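You operate a simulated robot arm through the tools that you are given. There is no shell and no other tool.

You are at the controls of a simulated robot arm. One attempt, no reset.

JOB
Pile packers on the column anvil to the height on the card, and bring the pointer down on them.
Fine: slide up first; column lock knob tight at the end.
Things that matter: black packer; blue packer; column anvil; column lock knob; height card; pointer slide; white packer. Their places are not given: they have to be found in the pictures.

Only the result counts: the job must be done as asked and must still hold three seconds after the hand-in. Knocking over, shifting, dropping, spilling or breaking anything else fails it.

ROBOT AND FRAMES
A 7-joint arm with a fingered hand, fixed in place. Base frame: the origin is on the floor under the middle of its stand, x ahead of it, y to its left, z up. Readings come in m, rad, newtons and seconds.
With the tool pointing down near the work surface it reaches from about 0.1 to 0.62 m from the base axis. Its first joint turns from -1.204 to 3.002 rad. Payload 3.4 kg.
Tool frame: the origin (TCP) lies between the finger pads and is the grasp point; the fingertips stand 0.025 m ahead of it; z points along the fingers, y is the line along which they close. The gripper opens to 0.088 m; its body begins 0.029 m behind the TCP. The gripper is a hand of 5 fingers: y runs from the thumb to the fingers, the wrist lies at [-0.013, -0.097, -0.162] in the tool frame, and closing takes about 1.5 s.
Orientation is that of the tool frame in the base frame, as [roll, pitch, yaw] about the fixed x, y, z axes, in that order (R = Rz(yaw) Ry(pitch) Rx(roll)). With the fingers straight down and the wrist toward the robot, the tool's x, y and z point along [0, 1, 0], [1, 0, 0] and [0, 0, -1] of the base frame.

CONTROLS
- The arm moves only by the tool apply_moves. Its argument "commands" is a list of rows, each a list of 7 numbers: the shift along the tool's x, y, z in m, then the turn, a rotation vector about the tool's x, y, z in rad, then the gripper command, from -1 (fully open) to 1 (shut), values between in proportion. In form: [[x, y, z, rx, ry, rz, jaw], ...]. A call has 1 to 20 rows; each row shifts and turns the commanded pose from where the row before left it, along the tool's axes as they then stand. Each row takes 0.2 s and may step no farther than 0.05 m and 0.15 rad from the row before; otherwise, or with a gripper value out of range, the whole call is refused. Where a pose cannot be reached the arm comes as near as it can. A force on the tool above 60 N (or 10 N above the force at the start of the call, whichever is more), or a blocked arm, ends the call early, and 0.2 s more pass. The fingers move at their own pace (about 0.153 m/s each) and stop on an object; they squeeze with about 26 N. The grip force told is the motor's: it shows also when the fingers shut on nothing. Time passes only in rows, and 0.2 s behind the last, so rows that do not move let the fingers close. The reply holds the time, the measured pose of the TCP, the force on the tool along the base axes, the opening and the grip force, in the units named above and with some noise, with the torque about the TCP (base axes, N m) and any sound that the robot's microphone picked up.
- Cameras (640 x 400 px; columns grow to the right, rows downward): "scene" is fixed at [0.0581, 0.4917, 1.4393]; the picture's right is [-0.83, -0.56, 0.00], its down [-0.10, 0.14, -0.99] and it looks along [0.55, -0.82, -0.17] (base axes); focal length 305 px, centre (320, 200). "wrist" rides on the gripper at [0.059, -0.079, -0.105] in the tool frame; the picture's right is [-0.73, 0.32, -0.61], its down [-0.62, -0.68, 0.38] and it looks along [-0.29, 0.66, 0.70] (tool axes); focal length 234 px, centre (320, 200).
- snapshot(camera): a new picture of that camera. The clock stands still meanwhile.
- move_column(by): slides the trunk up (or, below 0, down) by that many m; the arm rides with it, the base frame stays. It gives what a move gives, with no picture.
- preshape(shape): the hand has 5 fingers and takes this shape, open, in about a second: jaw (thumb against the fingers, like two jaws); tri (thumb and two fingers); tip (a fingertip pinch); poke (one finger out to press); point (the index stretched); flat (the hand flat); cup (the hand cupped); fist (a fist). The gripper value then closes the fingers along that shape, each until it touches; the sizes above hold for jaw. It gives what a move gives, with no picture.
- pixel_to_xyz(camera, pixels): for up to 12 pixels [column, row] of the newest picture of that camera ("zoom" is the newest enlarged one), the place [x, y, z] in the base frame of the surface seen there, good to about 0.002 m, but the place of the scene camera against the robot may be out by one fixed shift of up to 0.018 m in any direction. The clock stands still meanwhile.
- enlarge(camera, box): a new picture of the part [left, top, right, bottom] of that camera's present view, enlarged. The clock stands still meanwhile.
- sign_off(): hands the job in; it is judged then, once.

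Open the gripper and draw the arm clear of the work before you hand the job in, unless the task says otherwise.

The tools are called after "Call:" by a JSON object that holds its "api" and its "payload". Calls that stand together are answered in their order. apply_moves: Moves the arm, as the interface text tells. Its arguments: {"type":"object","properties":{"commands":{"type":"array","items":{"type":"array","items":{"type":"number"}}}},"required":["commands"]} The other tools are called the same way: move_column (by) moves the trunk up or down; preshape (shape) gives the hand a shape; snapshot (camera) takes a picture; pixel_to_xyz (camera, pixels) gives the place of the surface under pixels of a picture; enlarge (camera, box) takes an enlarged picture of a part of a camera's view; sign_off () hands the job in.

At the start:

```text
clock: 0.0
position: [0.2328, -0.3057, 1.5012]
tool_rot: [-3.141, -0.002, 1.57]
wrist_force: [0.0, 0.2, -0.2]
moment: [-0.05, 0.01, -0.02]
gripper_width: 0.0878
grasp_force: 0.0
shape: jaw
trunk travel left (down, up): [-0.825, 0.115]
```

scene: 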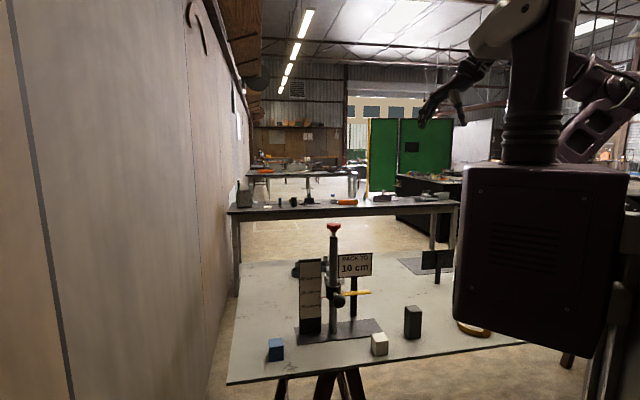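
wrist: 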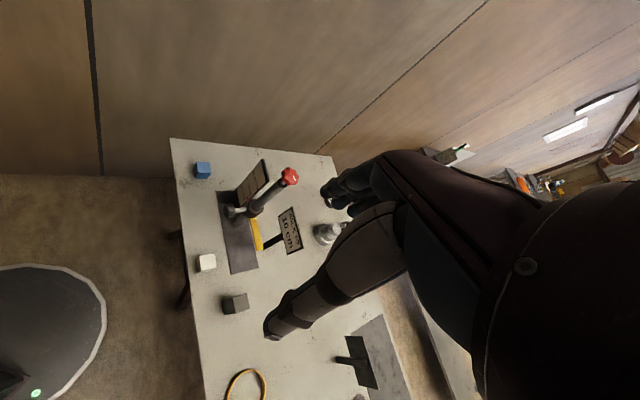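

The card seems to read "10 cm" at scene (355,267), the packers are at (276,349) blue, (380,344) white and (413,322) black. I enlarge the scene around the stand to understand it.

Call:
{"api": "enlarge", "payload": {"camera": "scene", "box": [220, 210, 460, 390]}}

Call:
{"api": "enlarge", "payload": {"camera": "wrist", "box": [160, 130, 400, 330]}}

```text
2.22 times, centred on (340, 300) of scene
```

zoom: 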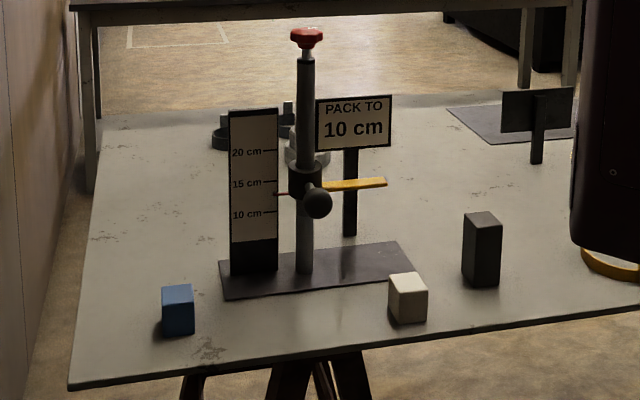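

```text
2.00 times, centred on (280, 230) of wrist
```

zoom: 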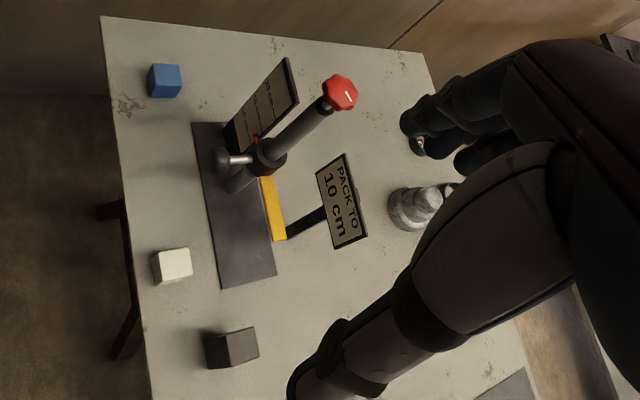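

The slide (collar with yellow pointer and black ball handle) sits at about the 13 cm mark, with a red star knob on top of the column. I zoom closer on the stand and packers to measure them.

Call:
{"api": "enlarge", "payload": {"camera": "scene", "box": [260, 290, 440, 370]}}

```text
3.56 times, centred on (350, 330) of scene
```

zoom: 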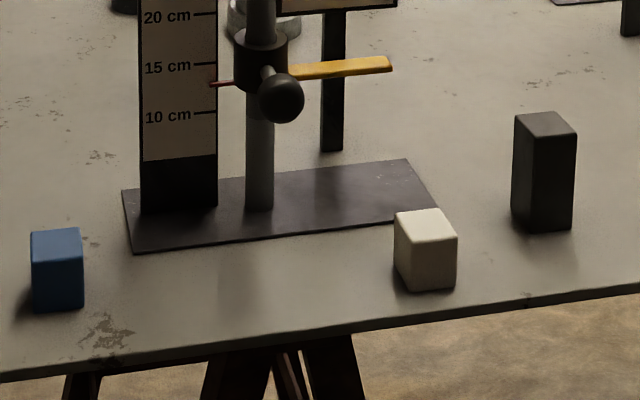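

I read off surface points on the three packers, the plate, and the slide from this zoom.

Call:
{"api": "pixel_to_xyz", "payload": {"camera": "zoom", "pixels": [[58, 245], [36, 233], [77, 229], [81, 258], [35, 261], [58, 305], [20, 320], [425, 225], [399, 214], [438, 210], [453, 236], [413, 240]]}}

Call:
{"api": "pixel_to_xyz", "payload": {"camera": "zoom", "pixels": [[435, 284], [545, 125], [518, 117], [552, 113], [572, 134], [540, 137], [556, 226], [590, 240], [480, 280], [133, 248], [407, 163], [434, 205]]}}

Call:
{"api": "pixel_to_xyz", "payload": {"camera": "zoom", "pixels": [[126, 192], [300, 200], [390, 60], [390, 69], [292, 75], [340, 66], [280, 98], [265, 72], [262, 40], [260, 150], [260, 208], [213, 84]]}}

Call:
{"api": "pixel_to_xyz", "payload": {"camera": "zoom", "pixels": [[205, 113], [205, 64], [205, 14], [180, 140], [180, 205], [150, 205], [214, 200], [335, 145], [265, 110], [240, 30], [284, 30], [300, 62]]}}

```text
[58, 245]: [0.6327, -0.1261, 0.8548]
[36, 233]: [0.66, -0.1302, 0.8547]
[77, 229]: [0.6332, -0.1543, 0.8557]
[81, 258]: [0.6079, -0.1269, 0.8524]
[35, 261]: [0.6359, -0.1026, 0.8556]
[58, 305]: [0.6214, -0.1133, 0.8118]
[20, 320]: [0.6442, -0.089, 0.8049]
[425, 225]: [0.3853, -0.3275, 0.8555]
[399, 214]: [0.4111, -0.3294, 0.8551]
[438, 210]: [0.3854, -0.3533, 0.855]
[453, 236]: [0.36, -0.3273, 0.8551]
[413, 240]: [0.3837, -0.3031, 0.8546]
```

```text
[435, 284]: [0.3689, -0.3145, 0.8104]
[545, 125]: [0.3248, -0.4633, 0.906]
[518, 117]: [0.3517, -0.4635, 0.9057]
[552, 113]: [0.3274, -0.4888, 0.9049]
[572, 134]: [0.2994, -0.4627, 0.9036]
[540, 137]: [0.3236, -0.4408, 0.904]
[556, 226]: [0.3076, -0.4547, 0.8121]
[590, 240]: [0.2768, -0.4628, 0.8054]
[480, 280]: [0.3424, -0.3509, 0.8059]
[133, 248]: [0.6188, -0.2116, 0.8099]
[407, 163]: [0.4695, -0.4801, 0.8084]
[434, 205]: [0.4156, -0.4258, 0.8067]
```

```text
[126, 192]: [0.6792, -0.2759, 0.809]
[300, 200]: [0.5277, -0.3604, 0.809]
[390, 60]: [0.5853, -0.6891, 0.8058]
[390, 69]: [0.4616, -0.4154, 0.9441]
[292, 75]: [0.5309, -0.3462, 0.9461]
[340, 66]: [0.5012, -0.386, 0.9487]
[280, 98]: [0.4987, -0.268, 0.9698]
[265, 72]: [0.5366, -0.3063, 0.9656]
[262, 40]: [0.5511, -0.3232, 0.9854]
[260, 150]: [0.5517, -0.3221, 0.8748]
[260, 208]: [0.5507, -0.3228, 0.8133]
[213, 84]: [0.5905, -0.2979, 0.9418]
```

```text
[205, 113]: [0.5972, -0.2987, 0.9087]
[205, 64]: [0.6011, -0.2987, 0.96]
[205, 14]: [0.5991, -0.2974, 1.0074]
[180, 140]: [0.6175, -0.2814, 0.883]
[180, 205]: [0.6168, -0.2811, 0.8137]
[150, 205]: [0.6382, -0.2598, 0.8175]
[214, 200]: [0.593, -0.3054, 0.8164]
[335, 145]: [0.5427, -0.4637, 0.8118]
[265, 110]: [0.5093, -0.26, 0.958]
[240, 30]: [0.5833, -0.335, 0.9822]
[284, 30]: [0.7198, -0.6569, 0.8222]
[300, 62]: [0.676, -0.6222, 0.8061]
```

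Heights look like 5 cm (blue, white) and 10 cm (black) above a table at z≈0.805; plate top ≈0.809. I cross-check positions with the wrist camera, which is not subject to the scene shift.

Call:
{"api": "enlarge", "payload": {"camera": "wrist", "box": [180, 140, 340, 240]}}

```text
4.00 times, centred on (260, 190) of wrist
```

zoom: 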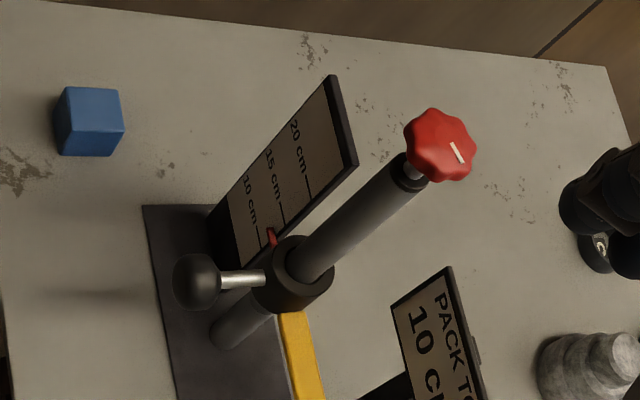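

The red star knob with a white index line is on top of the column, and the ball is the slide's handle. I measure key points in this wrist zoom.

Call:
{"api": "pixel_to_xyz", "payload": {"camera": "zoom", "pixels": [[95, 104], [68, 88], [115, 88], [123, 124], [70, 122], [440, 145], [457, 152], [437, 112], [195, 280], [240, 280], [300, 260], [270, 236]]}}

Call:
{"api": "pixel_to_xyz", "payload": {"camera": "zoom", "pixels": [[300, 330], [312, 390], [225, 340], [160, 215], [190, 330], [330, 220], [410, 170], [318, 310], [325, 90], [348, 160], [420, 180], [470, 150]]}}

```text
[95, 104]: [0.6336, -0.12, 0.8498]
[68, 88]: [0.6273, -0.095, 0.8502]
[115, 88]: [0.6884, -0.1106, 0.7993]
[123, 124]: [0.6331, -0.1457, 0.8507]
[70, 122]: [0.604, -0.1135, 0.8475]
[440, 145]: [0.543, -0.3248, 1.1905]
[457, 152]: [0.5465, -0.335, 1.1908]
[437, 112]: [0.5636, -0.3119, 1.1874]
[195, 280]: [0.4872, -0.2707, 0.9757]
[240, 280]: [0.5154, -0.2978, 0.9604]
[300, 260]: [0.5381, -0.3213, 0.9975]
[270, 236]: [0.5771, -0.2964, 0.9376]
```

```text
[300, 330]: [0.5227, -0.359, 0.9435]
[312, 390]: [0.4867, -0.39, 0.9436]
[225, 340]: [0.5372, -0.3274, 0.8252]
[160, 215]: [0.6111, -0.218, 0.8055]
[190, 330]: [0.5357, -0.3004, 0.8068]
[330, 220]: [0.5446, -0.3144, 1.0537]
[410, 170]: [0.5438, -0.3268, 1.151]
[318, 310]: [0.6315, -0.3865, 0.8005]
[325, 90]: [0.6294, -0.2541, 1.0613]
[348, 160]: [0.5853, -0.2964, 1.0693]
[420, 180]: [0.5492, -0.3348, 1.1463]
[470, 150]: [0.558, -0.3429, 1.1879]
```

The wrist view puts the table at z≈0.800 (scene reads about 5 mm high), knob top at about (0.55,-0.327,1.19), ball handle near (0.495,-0.265,0.97). I lower the trunk a bit and bring the hand over the column to look closely at the knob.

Call:
{"api": "move_column", "payload": {"by": -0.18}}

Call:
{"api": "apply_moves", "payload": {"commands": [[0, 0.03, 0, 0, 0, 0.1345, -1], [0, 0.03, 0, 0, 0, 0.1345, -1], [0, 0.03, 0, 0, 0, 0.1345, -1], [0, 0.03, 0, 0, 0, 0.1345, -1], [0, 0.03, 0, 0, 0, 0, -1], [0, 0.03, 0, 0, 0, 0, -1]]}}

Call:
{"api": "snapshot", "payload": {"camera": "wrist"}}

Call:
{"api": "snapshot", "payload": {"camera": "scene"}}

```text
clock: 2.0
position: [0.2319, -0.3059, 1.3228]
tool_rot: [-3.14, -0.001, 1.571]
wrist_force: [-0.4, 0.0, 0.2]
moment: [0.01, 0.03, 0.02]
gripper_width: 0.0877
grasp_force: 0.1
shape: jaw
trunk travel left (down, up): [-0.645, 0.295]
```

```text
clock: 3.4
position: [0.4039, -0.362, 1.3241]
tool_rot: [-3.141, 0.0, 1.031]
wrist_force: [-0.3, -0.5, -1.2]
moment: [0.0, -0.01, 0.0]
gripper_width: 0.0877
grasp_force: 0.1
shape: jaw
trunk travel left (down, up): [-0.645, 0.295]
```

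```text
taken
```

wrist: 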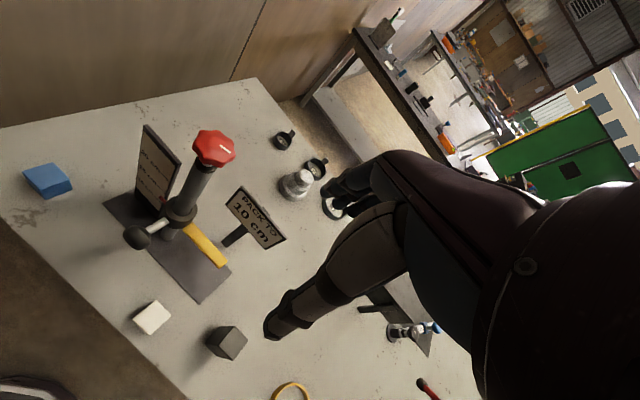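

```text
taken
```

scene: 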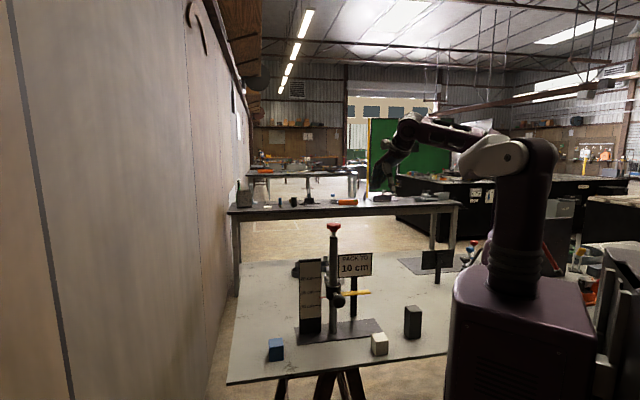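

The arm moved freely; the stand is now seen at wrist (180,200). I zoom in on knob and stand from this nearer view.

Call:
{"api": "enlarge", "payload": {"camera": "wrist", "box": [100, 110, 300, 310]}}

Call:
{"api": "pixel_to_xyz", "payload": {"camera": "wrist", "pixels": [[214, 148], [197, 148], [232, 152], [212, 132], [214, 163], [132, 237], [178, 212], [210, 246], [190, 225], [225, 262], [47, 175], [152, 312]]}}

```text
2.00 times, centred on (200, 210) of wrist
```

zoom: 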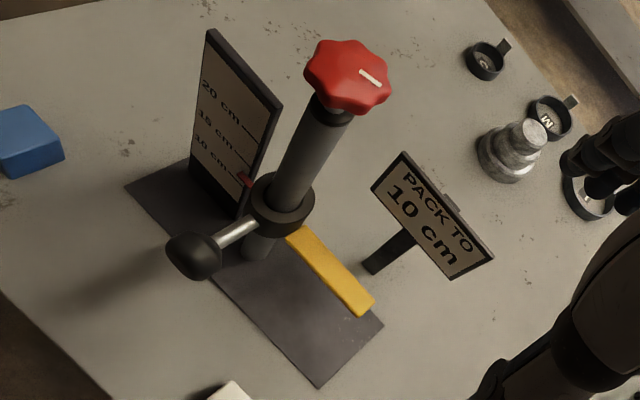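

```text
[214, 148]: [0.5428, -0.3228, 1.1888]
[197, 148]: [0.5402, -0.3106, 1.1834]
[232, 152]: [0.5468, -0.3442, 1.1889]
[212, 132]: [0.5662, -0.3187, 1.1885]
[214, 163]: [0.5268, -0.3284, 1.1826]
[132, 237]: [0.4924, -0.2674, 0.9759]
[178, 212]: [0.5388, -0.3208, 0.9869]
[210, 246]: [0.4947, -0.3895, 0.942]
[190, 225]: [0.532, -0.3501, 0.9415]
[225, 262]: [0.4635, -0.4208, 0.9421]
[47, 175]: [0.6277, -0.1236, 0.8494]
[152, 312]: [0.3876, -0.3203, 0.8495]
```

The knob's centre is around (0.546,-0.326,1.188) with the white mark toward -y. I zoom in on the knob, collar, and plate for details (arrows, markings).

Call:
{"api": "enlarge", "payload": {"camera": "wrist", "box": [180, 120, 250, 175]}}

Call:
{"api": "enlarge", "payload": {"camera": "wrist", "box": [100, 170, 240, 310]}}

Call:
{"api": "enlarge", "payload": {"camera": "scene", "box": [290, 215, 390, 345]}}

```text
7.27 times, centred on (215, 148) of wrist
```

zoom: 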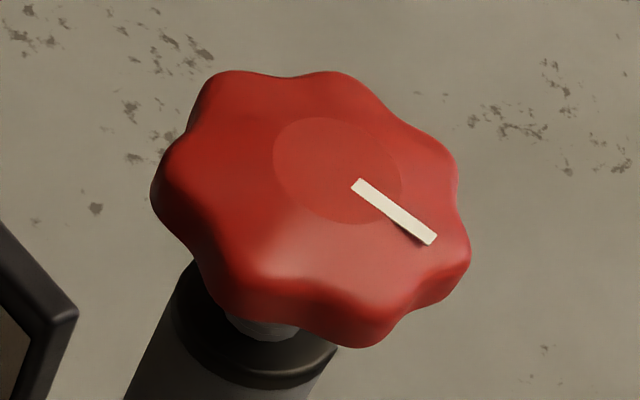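

```text
2.86 times, centred on (170, 240) of wrist
```

zoom: 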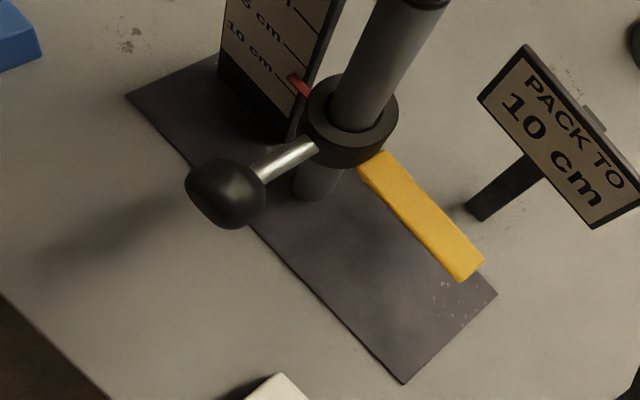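

```text
3.08 times, centred on (340, 280) of scene
```

zoom: 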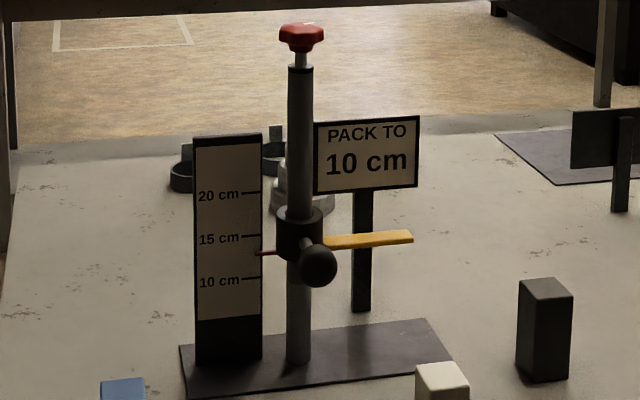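

The knob sits on a shaft at the column top; the slide's needle reads about 13.5 cm. I take more points on the ball handle, its shaft and the pointer to plan the grasp of the slide.

Call:
{"api": "snapshot", "payload": {"camera": "wrist"}}

Call:
{"api": "pixel_to_xyz", "payload": {"camera": "wrist", "pixels": [[130, 233], [137, 238], [143, 243], [135, 247], [127, 240], [145, 233], [152, 231], [162, 226], [137, 228], [131, 245], [178, 231], [222, 265]]}}

```text
taken
```

wrist: 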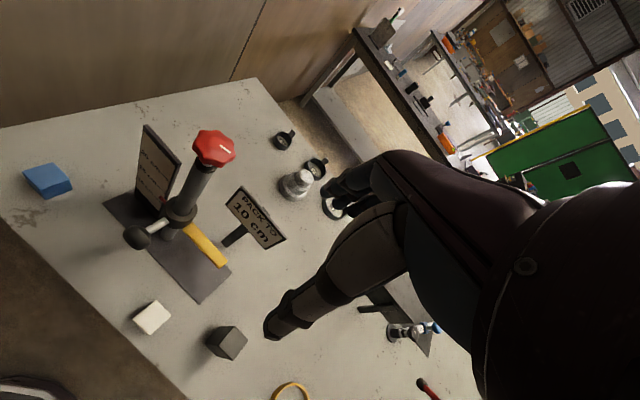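

```text
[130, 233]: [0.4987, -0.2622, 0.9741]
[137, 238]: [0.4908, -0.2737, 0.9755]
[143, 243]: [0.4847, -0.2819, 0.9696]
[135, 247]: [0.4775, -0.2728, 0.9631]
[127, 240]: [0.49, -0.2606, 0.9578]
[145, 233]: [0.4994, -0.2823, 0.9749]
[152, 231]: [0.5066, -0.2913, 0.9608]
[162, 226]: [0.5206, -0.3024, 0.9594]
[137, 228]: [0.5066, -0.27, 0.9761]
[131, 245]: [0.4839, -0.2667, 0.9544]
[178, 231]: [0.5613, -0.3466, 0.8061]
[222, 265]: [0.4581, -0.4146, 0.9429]
```

Ball handle centre ≈ (0.497,-0.272,0.957), radius ≈0.018, shaft running toward the column. I'll grip it with the fingers closing along the pointer direction (yaw 135°) and the hand tilted 45°; first I turn the hand in the clear air and move above the front of the handle.

Call:
{"api": "apply_moves", "payload": {"commands": [[0, 0, 0, 0, 0, -0.1472, -1], [0, 0, 0, 0, 0, -0.1472, -1], [0, 0, 0, 0, 0, -0.1472, -1], [0, 0, 0, 0, 0, -0.1472, -1], [0, 0, 0, 0, 0, -0.1472, -1], [0, 0, 0, 0, 0, -0.1472, -1], [0, 0, 0, 0, 0, -0.1472, -1], [0, 0, 0, 0, 0, -0.1472, -1], [0, 0, 0, 0, 0, -0.1472, -1], [0.0207, 0.0323, 0, 0, 0, 0, -1], [0.0207, 0.0323, 0, 0, 0, 0, -1], [0.0207, 0.0323, 0, 0, 0, 0, -1], [0.0207, 0.0323, 0, 0, 0, 0, -1]]}}

```text
clock: 6.2
position: [0.4337, -0.2004, 1.3068]
tool_rot: [3.141, 0.0, 2.357]
wrist_force: [-0.3, 0.0, -1.1]
moment: [-0.02, 0.03, -0.01]
gripper_width: 0.0877
grasp_force: 0.0
shape: jaw
out of reach, approached as far as the arm can: row 9
trunk travel left (down, up): [-0.645, 0.295]
```

The yaw is now 135°, with a small reach clip at row 9 but now at a good pose. Next I tilt the hand by 45° about its closing axis.

Call:
{"api": "apply_moves", "payload": {"commands": [[0, 0, 0, 0, -0.131, 0, -1], [0, 0, 0, 0, -0.131, 0, -1], [0, 0, 0, 0, -0.131, 0, -1], [0, 0, 0, 0, -0.131, 0, -1], [0, 0, 0, 0, -0.131, 0, -1], [0, 0, 0, 0, -0.131, 0, -1]]}}

Call:
{"api": "move_column", "payload": {"by": -0.24}}

Call:
{"api": "snapshot", "payload": {"camera": "wrist"}}

Call:
{"api": "snapshot", "payload": {"camera": "scene"}}

```text
clock: 7.6
position: [0.4313, -0.1979, 1.3071]
tool_rot: [3.138, 0.789, 2.356]
wrist_force: [-0.1, -0.7, 0.4]
moment: [0.0, -0.03, -0.02]
gripper_width: 0.0877
grasp_force: 0.0
shape: jaw
trunk travel left (down, up): [-0.645, 0.295]
```

```text
clock: 10.1
position: [0.4324, -0.1987, 1.0653]
tool_rot: [-3.14, 0.786, 2.357]
wrist_force: [-0.2, -0.4, 0.0]
moment: [0.01, -0.01, 0.03]
gripper_width: 0.0877
grasp_force: 0.1
shape: jaw
trunk travel left (down, up): [-0.405, 0.535]
```

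```text
taken
```

wrist: 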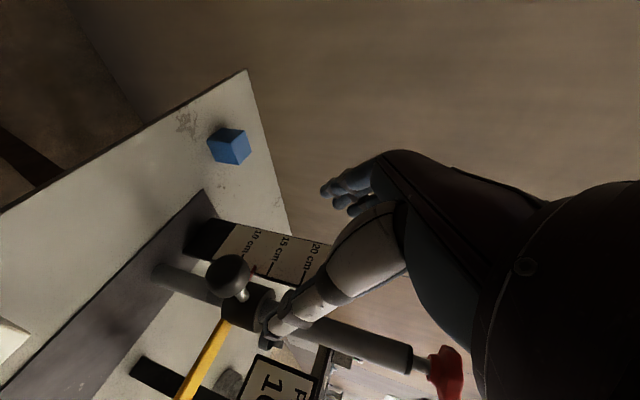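

```text
taken
```

scene: 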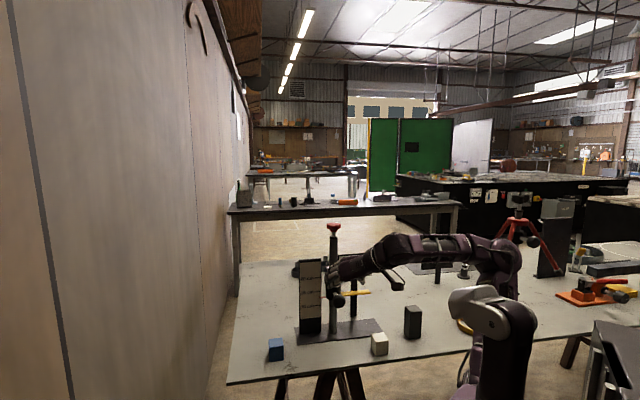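

The ball at wrist (230,275) lies right along the tool axis, about 0.146 m ahead, matching my estimate. I advance along the tool axis with the hand open and look again.

Call:
{"api": "apply_moves", "payload": {"commands": [[0.002, -0.0015, 0.036, 0, 0, 0, -1], [0.002, -0.0015, 0.036, 0, 0, 0, -1], [0.002, -0.0015, 0.036, 0, 0, 0, -1], [0.0016, -0.0016, 0.03, 0, 0, 0, -1]]}}

Call:
{"api": "snapshot", "payload": {"camera": "wrist"}}

Call:
{"api": "enlarge", "payload": {"camera": "scene", "box": [290, 215, 390, 345]}}

```text
clock: 11.1
position: [0.4942, -0.2692, 0.9614]
tool_rot: [3.141, 0.785, 2.355]
wrist_force: [-0.4, -0.2, -0.1]
moment: [0.02, 0.02, 0.02]
gripper_width: 0.088
grasp_force: 0.0
shape: jaw
trunk travel left (down, up): [-0.405, 0.535]
```

```text
taken
```

wrist: 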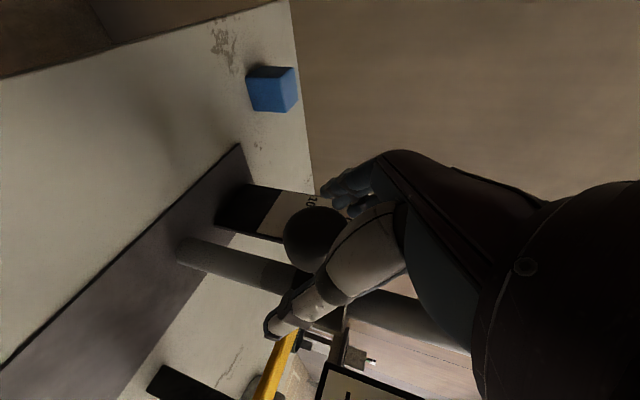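

```text
3.08 times, centred on (340, 280) of scene
```

zoom: 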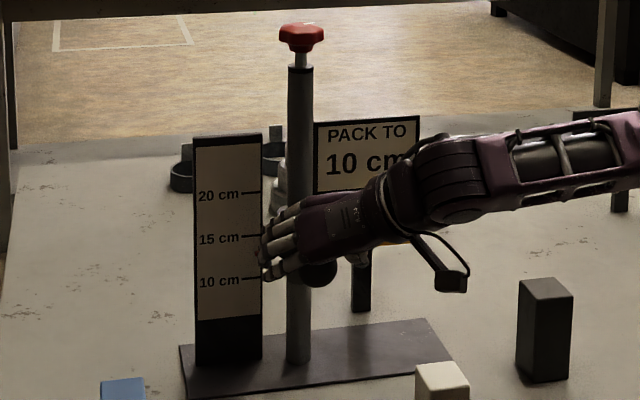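

The ball at wrist (315,237) is practically at the grasp point (327,237), between thumb and fingers. I close the hand on it.

Call:
{"api": "apply_moves", "payload": {"commands": [[0, 0, 0, 0, 0, 0, 0], [0, 0, 0, 0, 0, 0, 0.5], [0, 0, 0, 0, 0, 0, 1], [0, 0, 0, 0, 0, 0, 1], [0, 0, 0, 0, 0, 0, 1], [0, 0, 0, 0, 0, 0, 1], [0, 0, 0, 0, 0, 0, 1], [0, 0, 0, 0, 0, 0, 1]]}}

Call:
{"api": "snapshot", "payload": {"camera": "wrist"}}

Call:
{"api": "enlarge", "payload": {"camera": "scene", "box": [290, 215, 390, 345]}}

```text
clock: 12.9
position: [0.494, -0.2696, 0.9603]
tool_rot: [3.14, 0.784, 2.354]
wrist_force: [-1.1, -4.6, -5.5]
moment: [0.0, 0.04, -0.06]
gripper_width: 0.0318
grasp_force: 25.7
shape: jaw
trunk travel left (down, up): [-0.405, 0.535]
```

```text
taken
```

wrist: 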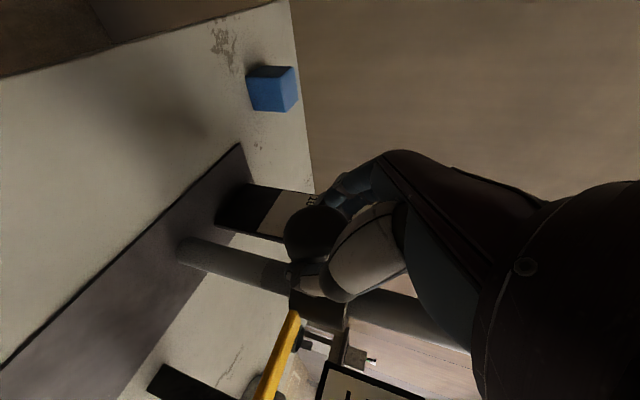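

```text
3.08 times, centred on (340, 280) of scene
```

zoom: 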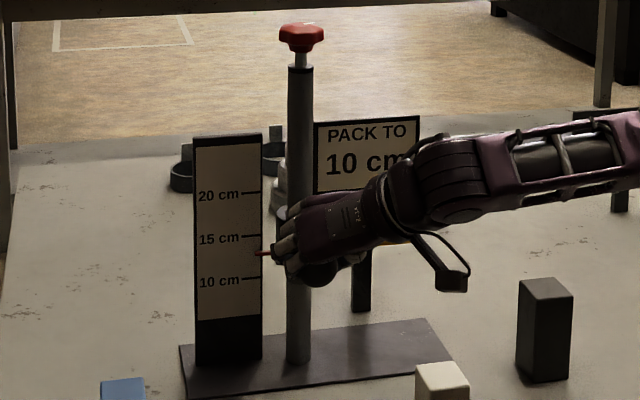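

The hand holds the ball (opening 0.032 m, 26 N). I try a gentle 1 cm lift in small rows to see whether the slide is free or locked.

Call:
{"api": "apply_moves", "payload": {"commands": [[-0.0018, 0, -0.0018, 0, 0, 0, 1], [-0.0018, 0, -0.0018, 0, 0, 0, 1], [-0.0018, 0, -0.0018, 0, 0, 0, 1], [-0.0018, 0, -0.0018, 0, 0, 0, 1]]}}

Call:
{"api": "enlarge", "payload": {"camera": "scene", "box": [290, 215, 390, 345]}}

```text
clock: 13.9
position: [0.4941, -0.27, 0.9712]
tool_rot: [3.14, 0.784, 2.354]
wrist_force: [2.0, -6.5, -6.4]
moment: [-0.03, 0.03, -0.04]
gripper_width: 0.0317
grasp_force: 26.1
shape: jaw
trunk travel left (down, up): [-0.405, 0.535]
```

```text
3.08 times, centred on (340, 280) of scene
```

zoom: 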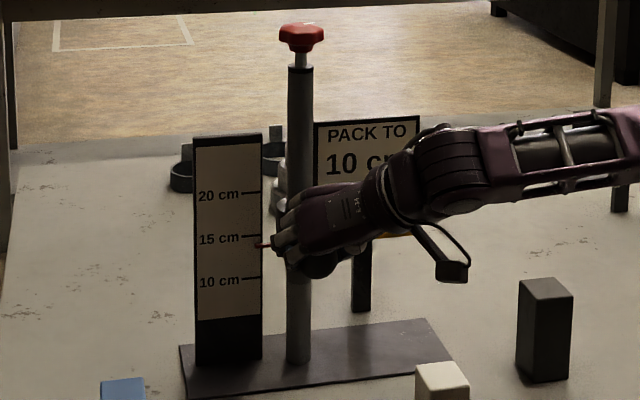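

The slide moves (needle now ≈14.4 cm) with only about 6 N, so the knob is loose. I lift the slide further by about 12 cm.

Call:
{"api": "apply_moves", "payload": {"commands": [[-0.0085, 0, -0.0085, 0, 0, 0, 1], [-0.0085, 0, -0.0085, 0, 0, 0, 1], [-0.0085, 0, -0.0085, 0, 0, 0, 1], [-0.0085, 0, -0.0085, 0, 0, 0, 1], [-0.0085, 0, -0.0085, 0, 0, 0, 1], [-0.0085, 0, -0.0085, 0, 0, 0, 1], [-0.0085, 0, -0.0085, 0, 0, 0, 1], [-0.0085, 0, -0.0085, 0, 0, 0, 1]]}}

Call:
{"api": "enlarge", "payload": {"camera": "scene", "box": [290, 215, 390, 345]}}

```text
clock: 15.7
position: [0.4943, -0.2719, 1.0658]
tool_rot: [-3.135, 0.776, 2.362]
wrist_force: [-0.5, -3.8, -22.5]
moment: [0.07, 0.23, 0.07]
gripper_width: 0.0296
grasp_force: 26.6
shape: jaw
trunk travel left (down, up): [-0.405, 0.535]
```

```text
3.08 times, centred on (340, 280) of scene
```

zoom: 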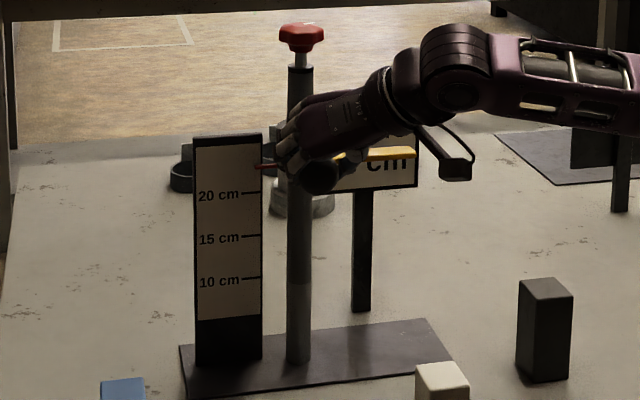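

The force rose to 22 N at the needle's ≈23.3 cm, likely the upper stop. I ease back 3 mm, then open the hand gradually to see whether the slide stays up by friction.

Call:
{"api": "apply_moves", "payload": {"commands": [[0.0021, 0, 0.0021, 0, 0, 0, 1], [0, 0, 0, 0, 0, 0, 1]]}}

Call:
{"api": "apply_moves", "payload": {"commands": [[0, 0, 0, 0, 0, 0, 0.2], [0, 0, 0, 0, 0, 0, 0.1], [0, 0, 0, 0, 0, 0, 0.0], [0, 0, 0, 0, 0, 0, -0.1]]}}

Call:
{"api": "enlarge", "payload": {"camera": "scene", "box": [290, 215, 390, 345]}}

```text
clock: 16.3
position: [0.4958, -0.2721, 1.0647]
tool_rot: [3.14, 0.783, 2.354]
wrist_force: [-1.0, -4.9, -18.3]
moment: [0.06, 0.21, 0.01]
gripper_width: 0.0295
grasp_force: 26.0
shape: jaw
trunk travel left (down, up): [-0.405, 0.535]
```

```text
clock: 17.3
position: [0.4935, -0.2687, 1.0675]
tool_rot: [3.14, 0.786, 2.356]
wrist_force: [0.0, -0.4, -0.3]
moment: [0.02, 0.02, 0.01]
gripper_width: 0.0479
grasp_force: 0.0
shape: jaw
trunk travel left (down, up): [-0.405, 0.535]
```

```text
3.08 times, centred on (340, 280) of scene
```

zoom: 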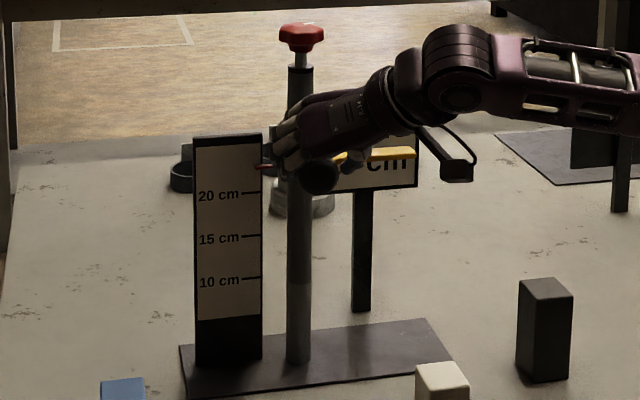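

The slide stays up by friction at about 23 cm when released (opening 0.048, no force). I open fully and withdraw straight back along the tool axis, then look.

Call:
{"api": "apply_moves", "payload": {"commands": [[0, 0, 0, 0, 0, 0, -1], [0, 0, 0, 0, 0, 0, -1], [0, 0, -0.03, 0, 0, 0, -1], [0, 0, -0.04, 0, 0, 0, -1], [0, 0, -0.04, 0, 0, 0, -1], [0, 0, -0.04, 0, 0, 0, -1]]}}

Call:
{"api": "snapshot", "payload": {"camera": "wrist"}}

Call:
{"api": "enlarge", "payload": {"camera": "scene", "box": [260, 215, 460, 365]}}

```text
clock: 18.7
position: [0.4148, -0.1924, 1.1728]
tool_rot: [3.141, 0.785, 2.357]
wrist_force: [0.3, -0.7, -0.2]
moment: [-0.01, 0.01, -0.02]
gripper_width: 0.0881
grasp_force: 0.0
shape: jaw
trunk travel left (down, up): [-0.405, 0.535]
```

```text
taken
```

wrist: 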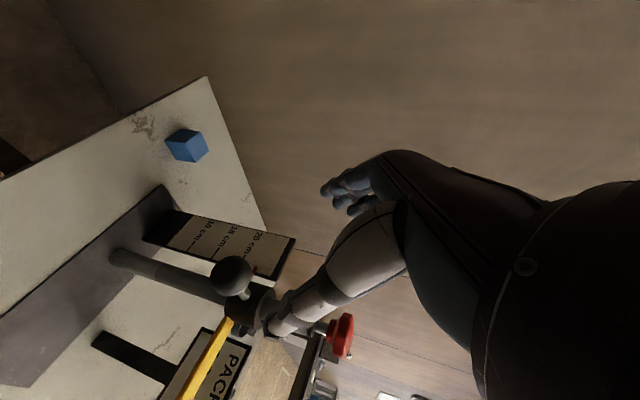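

```text
2.67 times, centred on (360, 290) of scene
```

zoom: 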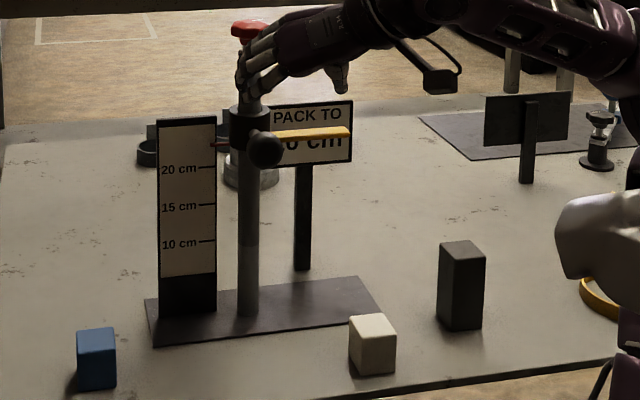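

The slide stands at ≈23 cm. Before lowering further I check where the arm's links are relative to the table in the full scene view.

Call:
{"api": "snapshot", "payload": {"camera": "scene"}}

Call:
{"api": "pixel_to_xyz", "payload": {"camera": "scene", "pixels": [[461, 303], [470, 318], [500, 320], [490, 245], [440, 240], [475, 330], [413, 320], [510, 220], [440, 260], [470, 265]]}}

```text
taken
```

scene: 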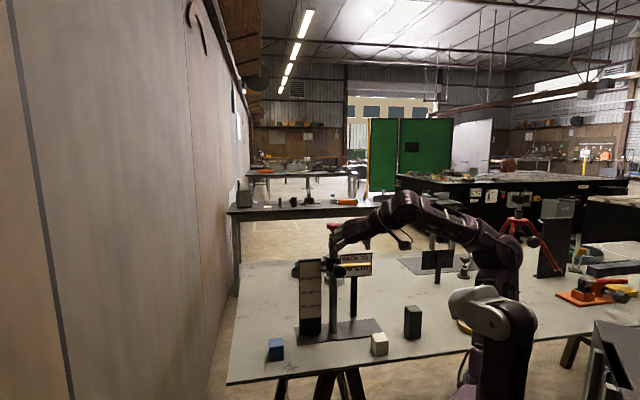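

```text
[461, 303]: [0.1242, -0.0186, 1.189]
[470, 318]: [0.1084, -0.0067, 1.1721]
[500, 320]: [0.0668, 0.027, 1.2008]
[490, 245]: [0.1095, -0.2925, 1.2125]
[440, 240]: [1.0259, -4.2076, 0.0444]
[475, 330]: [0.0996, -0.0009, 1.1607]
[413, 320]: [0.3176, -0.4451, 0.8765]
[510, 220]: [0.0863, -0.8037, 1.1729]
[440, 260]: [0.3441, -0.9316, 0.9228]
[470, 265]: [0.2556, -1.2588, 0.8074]
```

The shoulder sits near z≈1.2 with the links well clear of the table. To grip the black packer with the hand from the robot's side, I untilt, move back over free space, then turn the hand around by half a turn for that grasp.

Call:
{"api": "apply_moves", "payload": {"commands": [[0, 0, 0, 0, 0.131, 0, -1], [0, 0, 0, 0, 0.131, 0, -1], [0, 0, 0, 0, 0.131, 0, -1], [0, 0, 0, 0, 0.131, 0, -1], [0, 0, 0, 0, 0.131, 0, -1], [0, 0, 0, 0, 0.131, 0, -1], [-0.0054, -0.0455, 0, 0, 0, 0, -1], [-0.0054, -0.0455, 0, 0, 0, 0, -1], [-0.0054, -0.0455, 0, 0, 0, 0, -1]]}}

Call:
{"api": "apply_moves", "payload": {"commands": [[0, 0, 0, 0, 0, 0.1496, -1], [0, 0, 0, 0, 0, 0.1496, -1], [0, 0, 0, 0, 0, 0.1496, -1], [0, 0, 0, 0, 0, 0.1496, -1], [0, 0, 0, 0, 0, 0.1496, -1], [0, 0, 0, 0, 0, 0.1496, -1], [0, 0, 0, 0, 0, 0.1496, -1], [0, 0, 0, 0, 0, 0.1496, -1], [0, 0, 0, 0, 0, 0.1496, -1], [0, 0, 0, 0, 0, 0.1496, -1]]}}

Call:
{"api": "snapshot", "payload": {"camera": "wrist"}}

```text
clock: 20.7
position: [0.3312, -0.2764, 1.1057]
tool_rot: [3.137, 0.002, 2.356]
wrist_force: [0.2, -0.5, -0.4]
moment: [0.02, 0.01, 0.05]
gripper_width: 0.0881
grasp_force: 0.0
shape: jaw
out of reach, approached as far as the arm can: row 5, 6, 7, 8, 9
trunk travel left (down, up): [-0.405, 0.535]
```

```text
clock: 22.9
position: [0.3395, -0.2905, 1.0765]
tool_rot: [-3.141, -0.004, 0.859]
wrist_force: [0.2, -0.9, 0.1]
moment: [-0.01, -0.01, 0.0]
gripper_width: 0.088
grasp_force: 0.0
shape: jaw
out of reach, approached as far as the arm can: row 9, 10
trunk travel left (down, up): [-0.405, 0.535]
```

```text
taken
```

wrist: 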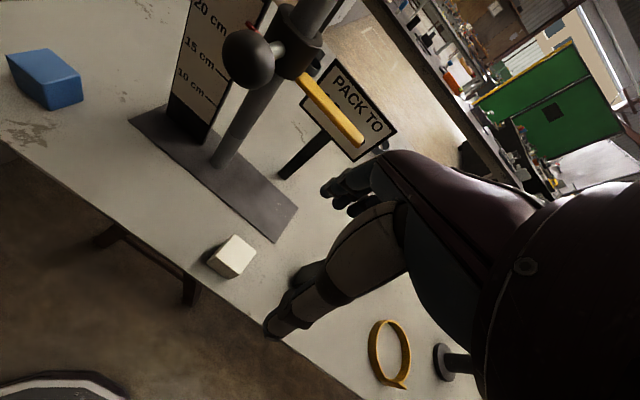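

Straight-down poses this high run out of wrist height (TCP sagged to z=1.077), so I raise the trunk a bit, then continue turning the hand.

Call:
{"api": "move_column", "payload": {"by": 0.12}}

Call:
{"api": "apply_moves", "payload": {"commands": [[0, 0, 0, 0, 0, 0.1495, -1], [0, 0, 0, 0, 0, 0.1495, -1], [0, 0, 0, 0, 0, 0.1495, -1], [0, 0, 0, 0, 0, 0.1495, -1], [0, 0, 0, 0, 0, 0.1495, -1], [0, 0, 0, 0, 0, 0.1495, -1], [0, 0, 0, 0, 0, 0.1495, -1], [0, 0, 0, 0, 0, 0.1495, -1], [0, 0, 0, 0, 0, 0.1495, -1], [0, 0, 0, 0, 0, 0.1495, -1], [0, 0, 0, 0, 0, 0.1495, -1]]}}

Call:
{"api": "snapshot", "payload": {"camera": "wrist"}}

Call:
{"api": "snapshot", "payload": {"camera": "scene"}}

```text
clock: 24.4
position: [0.3391, -0.2914, 1.1966]
tool_rot: [3.141, -0.003, 0.864]
wrist_force: [-0.4, -0.9, -0.7]
moment: [0.02, 0.03, -0.02]
gripper_width: 0.088
grasp_force: 0.0
shape: jaw
trunk travel left (down, up): [-0.525, 0.415]
```

```text
clock: 26.8
position: [0.3385, -0.4311, 0.9693]
tool_rot: [-3.134, -0.002, -0.785]
wrist_force: [0.0, 1.4, -0.2]
moment: [0.02, 0.0, -0.01]
gripper_width: 0.088
grasp_force: 0.1
shape: jaw
out of reach, approached as far as the arm can: row 1, 2, 3, 4, 5, 6, 7, 8, 9, 10, 11
trunk travel left (down, up): [-0.525, 0.415]
```

```text
taken
```

wrist: 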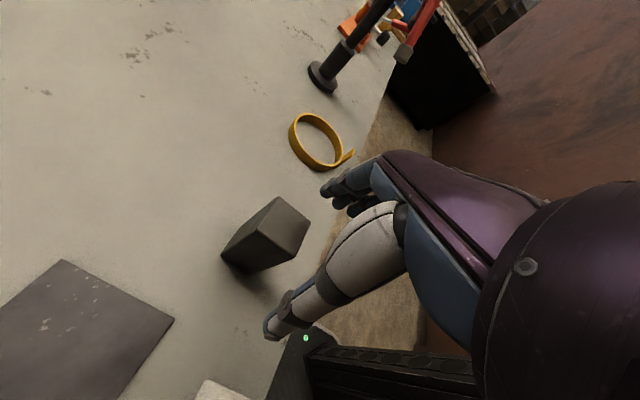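

```text
taken
```

scene: 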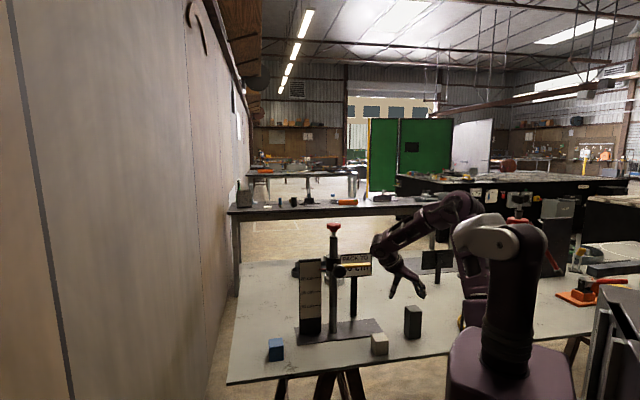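

The hand ended turned as desired but was dragged to (0.339,-0.431,0.969), just above the black packer, without touching (force ≈1 N). I measure the packer and the ring nearby from this view before moving on.

Call:
{"api": "pixel_to_xyz", "payload": {"camera": "wrist", "pixels": [[282, 200], [308, 230], [298, 262], [275, 235], [252, 268], [225, 250], [250, 222], [222, 262], [293, 140], [348, 155], [320, 115], [150, 320]]}}

Call:
{"api": "enlarge", "payload": {"camera": "wrist", "box": [200, 170, 360, 300]}}

```text
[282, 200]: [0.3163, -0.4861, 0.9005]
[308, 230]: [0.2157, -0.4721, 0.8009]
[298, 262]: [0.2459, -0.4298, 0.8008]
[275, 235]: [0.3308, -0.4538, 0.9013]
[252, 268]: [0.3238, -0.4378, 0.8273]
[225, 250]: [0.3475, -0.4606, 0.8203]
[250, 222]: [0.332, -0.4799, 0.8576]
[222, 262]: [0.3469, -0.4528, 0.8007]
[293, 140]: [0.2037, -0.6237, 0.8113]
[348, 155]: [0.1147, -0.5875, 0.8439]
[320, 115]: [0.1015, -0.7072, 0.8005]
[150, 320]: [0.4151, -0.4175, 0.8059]
```

```text
3.08 times, centred on (280, 235) of wrist
```

zoom: 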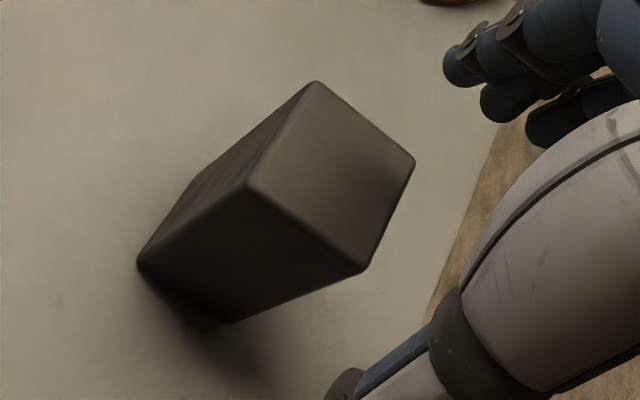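

The black packer's top is at z≈0.9009 on a table at 0.8008, so it is 10.0 cm tall, matching the card. I get its top corners precisely.

Call:
{"api": "pixel_to_xyz", "payload": {"camera": "zoom", "pixels": [[317, 90], [405, 163], [363, 262], [258, 186], [335, 175], [290, 135], [362, 125], [385, 215], [310, 225]]}}

```text
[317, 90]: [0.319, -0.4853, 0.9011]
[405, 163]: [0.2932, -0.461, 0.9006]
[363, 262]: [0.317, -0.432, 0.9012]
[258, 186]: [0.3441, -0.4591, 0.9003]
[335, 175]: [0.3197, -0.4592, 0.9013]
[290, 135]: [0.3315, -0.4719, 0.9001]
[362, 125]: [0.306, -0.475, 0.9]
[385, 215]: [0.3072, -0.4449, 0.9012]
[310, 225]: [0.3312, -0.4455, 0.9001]
```

Black packer centre is (0.318,-0.459), top 0.901, sides at about 46°. I first rise slightly to gain clearance and check that the arm follows.

Call:
{"api": "apply_moves", "payload": {"commands": [[0, 0, -0.02, 0, 0, 0, -1], [0, 0, -0.02, 0, 0, 0, -1]]}}

```text
clock: 27.4
position: [0.3306, -0.446, 0.9782]
tool_rot: [-3.136, -0.002, -0.78]
wrist_force: [-0.3, 0.1, 0.1]
moment: [0.03, 0.05, 0.0]
gripper_width: 0.088
grasp_force: 0.0
shape: jaw
out of reach, approached as far as the arm can: row 1, 2
trunk travel left (down, up): [-0.525, 0.415]
```

That pose is at the edge of the arm's range. I start tilting the hand (45° about its closing axis) a little, which should bring the wrist into a more natural position.

Call:
{"api": "apply_moves", "payload": {"commands": [[0, 0, 0, 0, 0.131, 0, -1], [0, 0, 0, 0, 0.131, 0, -1]]}}

```text
clock: 28.0
position: [0.3286, -0.4436, 0.98]
tool_rot: [-3.136, -0.265, -0.784]
wrist_force: [-0.5, 0.0, 0.3]
moment: [0.0, 0.01, -0.02]
gripper_width: 0.088
grasp_force: 0.2
shape: jaw
trunk travel left (down, up): [-0.525, 0.415]
```

Now it follows without reach trouble. I complete the tilt to 45°.

Call:
{"api": "apply_moves", "payload": {"commands": [[0, 0, -0.01, 0, 0.131, 0, -1], [0, 0, -0.01, 0, 0.131, 0, -1], [0, 0, -0.01, 0, 0.131, 0, -1], [0, 0, -0.01, 0, 0.131, 0, -1]]}}

Call:
{"api": "snapshot", "payload": {"camera": "wrist"}}

Call:
{"api": "snapshot", "payload": {"camera": "scene"}}

```text
clock: 29.0
position: [0.3182, -0.4925, 1.0991]
tool_rot: [-3.133, -0.784, -0.785]
wrist_force: [-1.1, -0.6, -0.5]
moment: [0.03, -0.02, 0.02]
gripper_width: 0.0881
grasp_force: 0.2
shape: jaw
out of reach, approached as far as the arm can: row 2, 3, 4
trunk travel left (down, up): [-0.525, 0.415]
```

```text
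taken
```

wrist: 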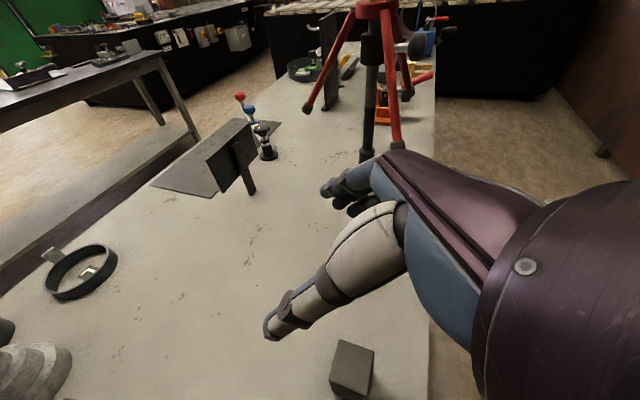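

```text
taken
```

scene: 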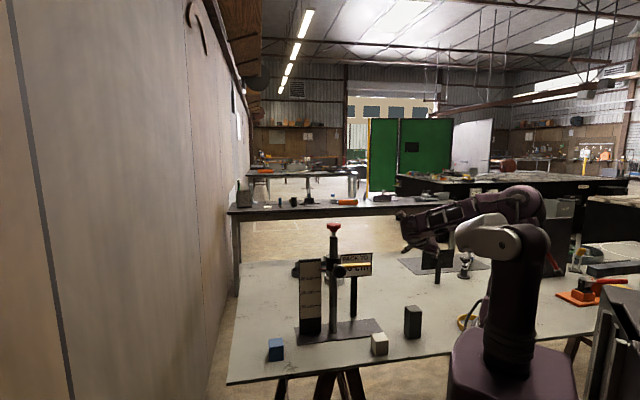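

The turned-around grasp lies at the edge of the arm's range (it drifted to z=1.10), so I go back to the natural one: fingers straight down, wrist toward the robot, closing along the packer's radial faces. I raise the trunk for safety and turn the hand back in small batches.

Call:
{"api": "move_column", "payload": {"by": 0.1}}

Call:
{"api": "apply_moves", "payload": {"commands": [[0, 0, 0, 0, -0.131, 0, -1], [0, 0, 0, 0, -0.131, 0, -1], [0, 0, 0, 0, -0.131, 0, -1], [0, 0, 0, 0, -0.131, 0, -1], [0, 0, 0, 0, -0.131, -0.05, -1], [0, 0, 0, 0, -0.131, -0.05, -1]]}}

```text
clock: 30.3
position: [0.32, -0.4914, 1.1988]
tool_rot: [-3.134, -0.784, -0.783]
wrist_force: [-0.7, 0.5, 0.2]
moment: [-0.01, -0.01, -0.04]
gripper_width: 0.0879
grasp_force: 0.1
shape: jaw
trunk travel left (down, up): [-0.625, 0.315]
```

```text
clock: 31.7
position: [0.3193, -0.5368, 1.1391]
tool_rot: [3.135, 0.007, -0.681]
wrist_force: [0.1, -0.6, -0.4]
moment: [0.02, -0.01, -0.03]
gripper_width: 0.0879
grasp_force: 0.1
shape: jaw
out of reach, approached as far as the arm can: row 1, 2, 3, 4, 5, 6
trunk travel left (down, up): [-0.625, 0.315]
```

Straight down again at a safe height. I continue turning back toward yaw ≈45°.

Call:
{"api": "apply_moves", "payload": {"commands": [[0, 0, 0, 0, 0, -0.1466, -1], [0, 0, 0, 0, 0, -0.1466, -1], [0, 0, 0, 0, 0, -0.1466, -1], [0, 0, 0, 0, 0, -0.1466, -1], [0, 0, 0, 0, 0, -0.1466, -1]]}}

```text
clock: 32.9
position: [0.3184, -0.5385, 1.141]
tool_rot: [3.14, 0.011, 0.058]
wrist_force: [0.4, 0.4, -0.8]
moment: [0.02, 0.02, -0.03]
gripper_width: 0.0876
grasp_force: 0.0
shape: jaw
trunk travel left (down, up): [-0.625, 0.315]
```

It follows cleanly now. I finish the turn to yaw ≈0.815 (packer sides) and move back over the packer's centre at height.

Call:
{"api": "apply_moves", "payload": {"commands": [[0, 0, 0, 0, 0, -0.1262, -1], [0, 0, 0, 0, 0, -0.1262, -1], [0, 0, 0, 0, 0, -0.1262, -1], [0, 0, 0, 0, 0, -0.1262, -1], [0, 0, 0, 0, 0, -0.1262, -1], [0, 0, 0, 0, 0, -0.1262, -1], [0.0192, -0.018, 0, 0, 0, 0, -1], [0.0192, -0.018, 0, 0, 0, 0, -1], [0.0192, -0.018, 0, 0, 0, 0, -1]]}}

Call:
{"api": "snapshot", "payload": {"camera": "wrist"}}

Call:
{"api": "snapshot", "payload": {"camera": "scene"}}

```text
clock: 34.9
position: [0.32, -0.4577, 1.1422]
tool_rot: [-3.138, 0.009, 0.811]
wrist_force: [0.3, 0.3, 0.5]
moment: [-0.01, 0.01, -0.02]
gripper_width: 0.088
grasp_force: 0.0
shape: jaw
trunk travel left (down, up): [-0.625, 0.315]
```

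```text
taken
```

wrist: 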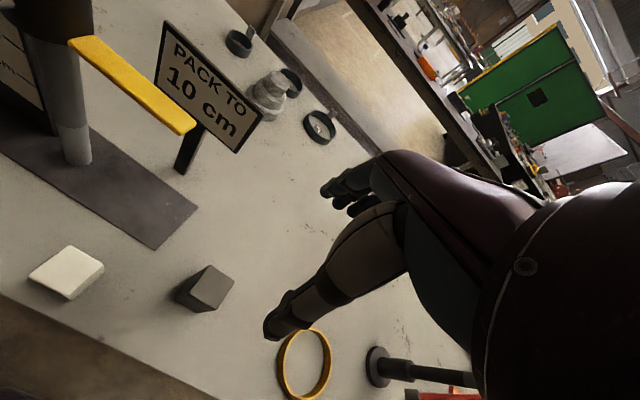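

```text
taken
```

scene: 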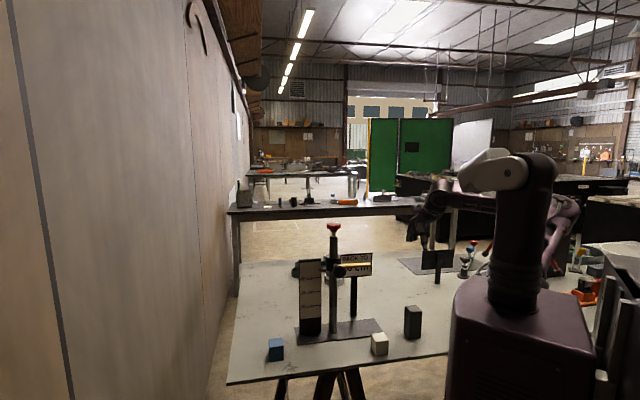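

The hand is straight over the black packer (seen at wrist (205,288)). I lower the trunk 0.19 m so that the fingertips stay just above its top, and check the alignment.

Call:
{"api": "move_column", "payload": {"by": -0.19}}

Call:
{"api": "snapshot", "payload": {"camera": "wrist"}}

Call:
{"api": "pixel_to_xyz", "payload": {"camera": "wrist", "pixels": [[327, 237], [280, 275], [260, 260], [290, 290], [270, 245]]}}

```text
clock: 37.0
position: [0.3199, -0.4577, 0.9531]
tool_rot: [-3.138, 0.009, 0.809]
wrist_force: [0.2, 0.4, -0.7]
moment: [0.0, -0.01, 0.01]
gripper_width: 0.088
grasp_force: 0.0
shape: jaw
trunk travel left (down, up): [-0.435, 0.505]
```

```text
taken
```

wrist: 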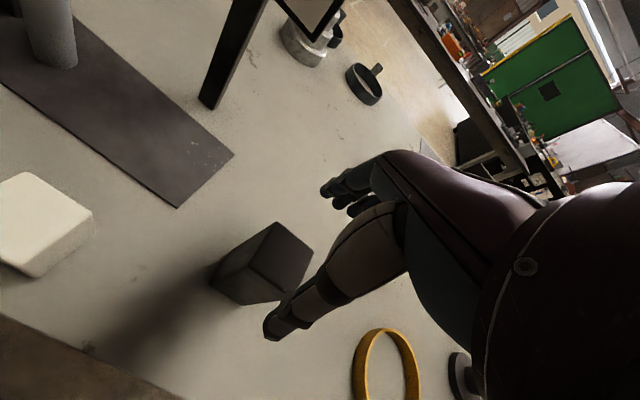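

```text
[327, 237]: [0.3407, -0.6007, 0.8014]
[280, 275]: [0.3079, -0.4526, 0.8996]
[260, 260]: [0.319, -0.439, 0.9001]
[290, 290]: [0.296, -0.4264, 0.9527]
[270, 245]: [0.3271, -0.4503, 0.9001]
```

The packer is centred below the hand with good clearance to both sides. I descend 7.3 cm with the hand open.

Call:
{"api": "apply_moves", "payload": {"commands": [[-0.0005, 0.0, 0.02, 0, 0, 0, -1], [-0.0005, 0, 0.02, 0, 0, 0, -1], [-0.0005, 0, 0.02, 0, 0, 0, -1], [-0.0005, 0, 0.013, 0, 0, 0, -1]]}}

Call:
{"api": "snapshot", "payload": {"camera": "wrist"}}

Call:
{"api": "enlarge", "payload": {"camera": "scene", "box": [360, 240, 480, 350]}}

```text
clock: 38.0
position: [0.3172, -0.4597, 0.8797]
tool_rot: [-3.136, 0.009, 0.809]
wrist_force: [0.7, -0.4, 0.5]
moment: [0.01, -0.02, -0.02]
gripper_width: 0.0877
grasp_force: 0.1
shape: jaw
trunk travel left (down, up): [-0.435, 0.505]
```

```text
taken
```

wrist: 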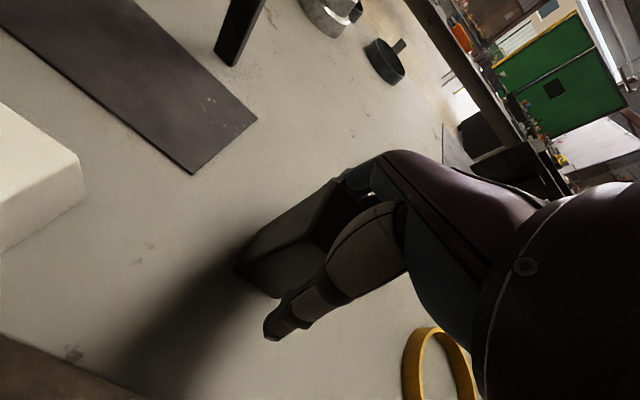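

```text
3.64 times, centred on (420, 295) of scene
```

zoom: 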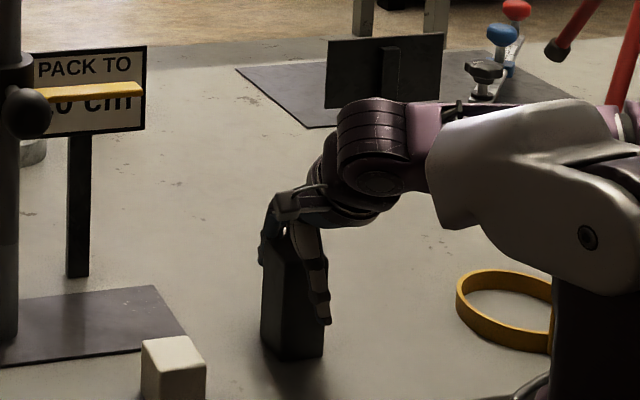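

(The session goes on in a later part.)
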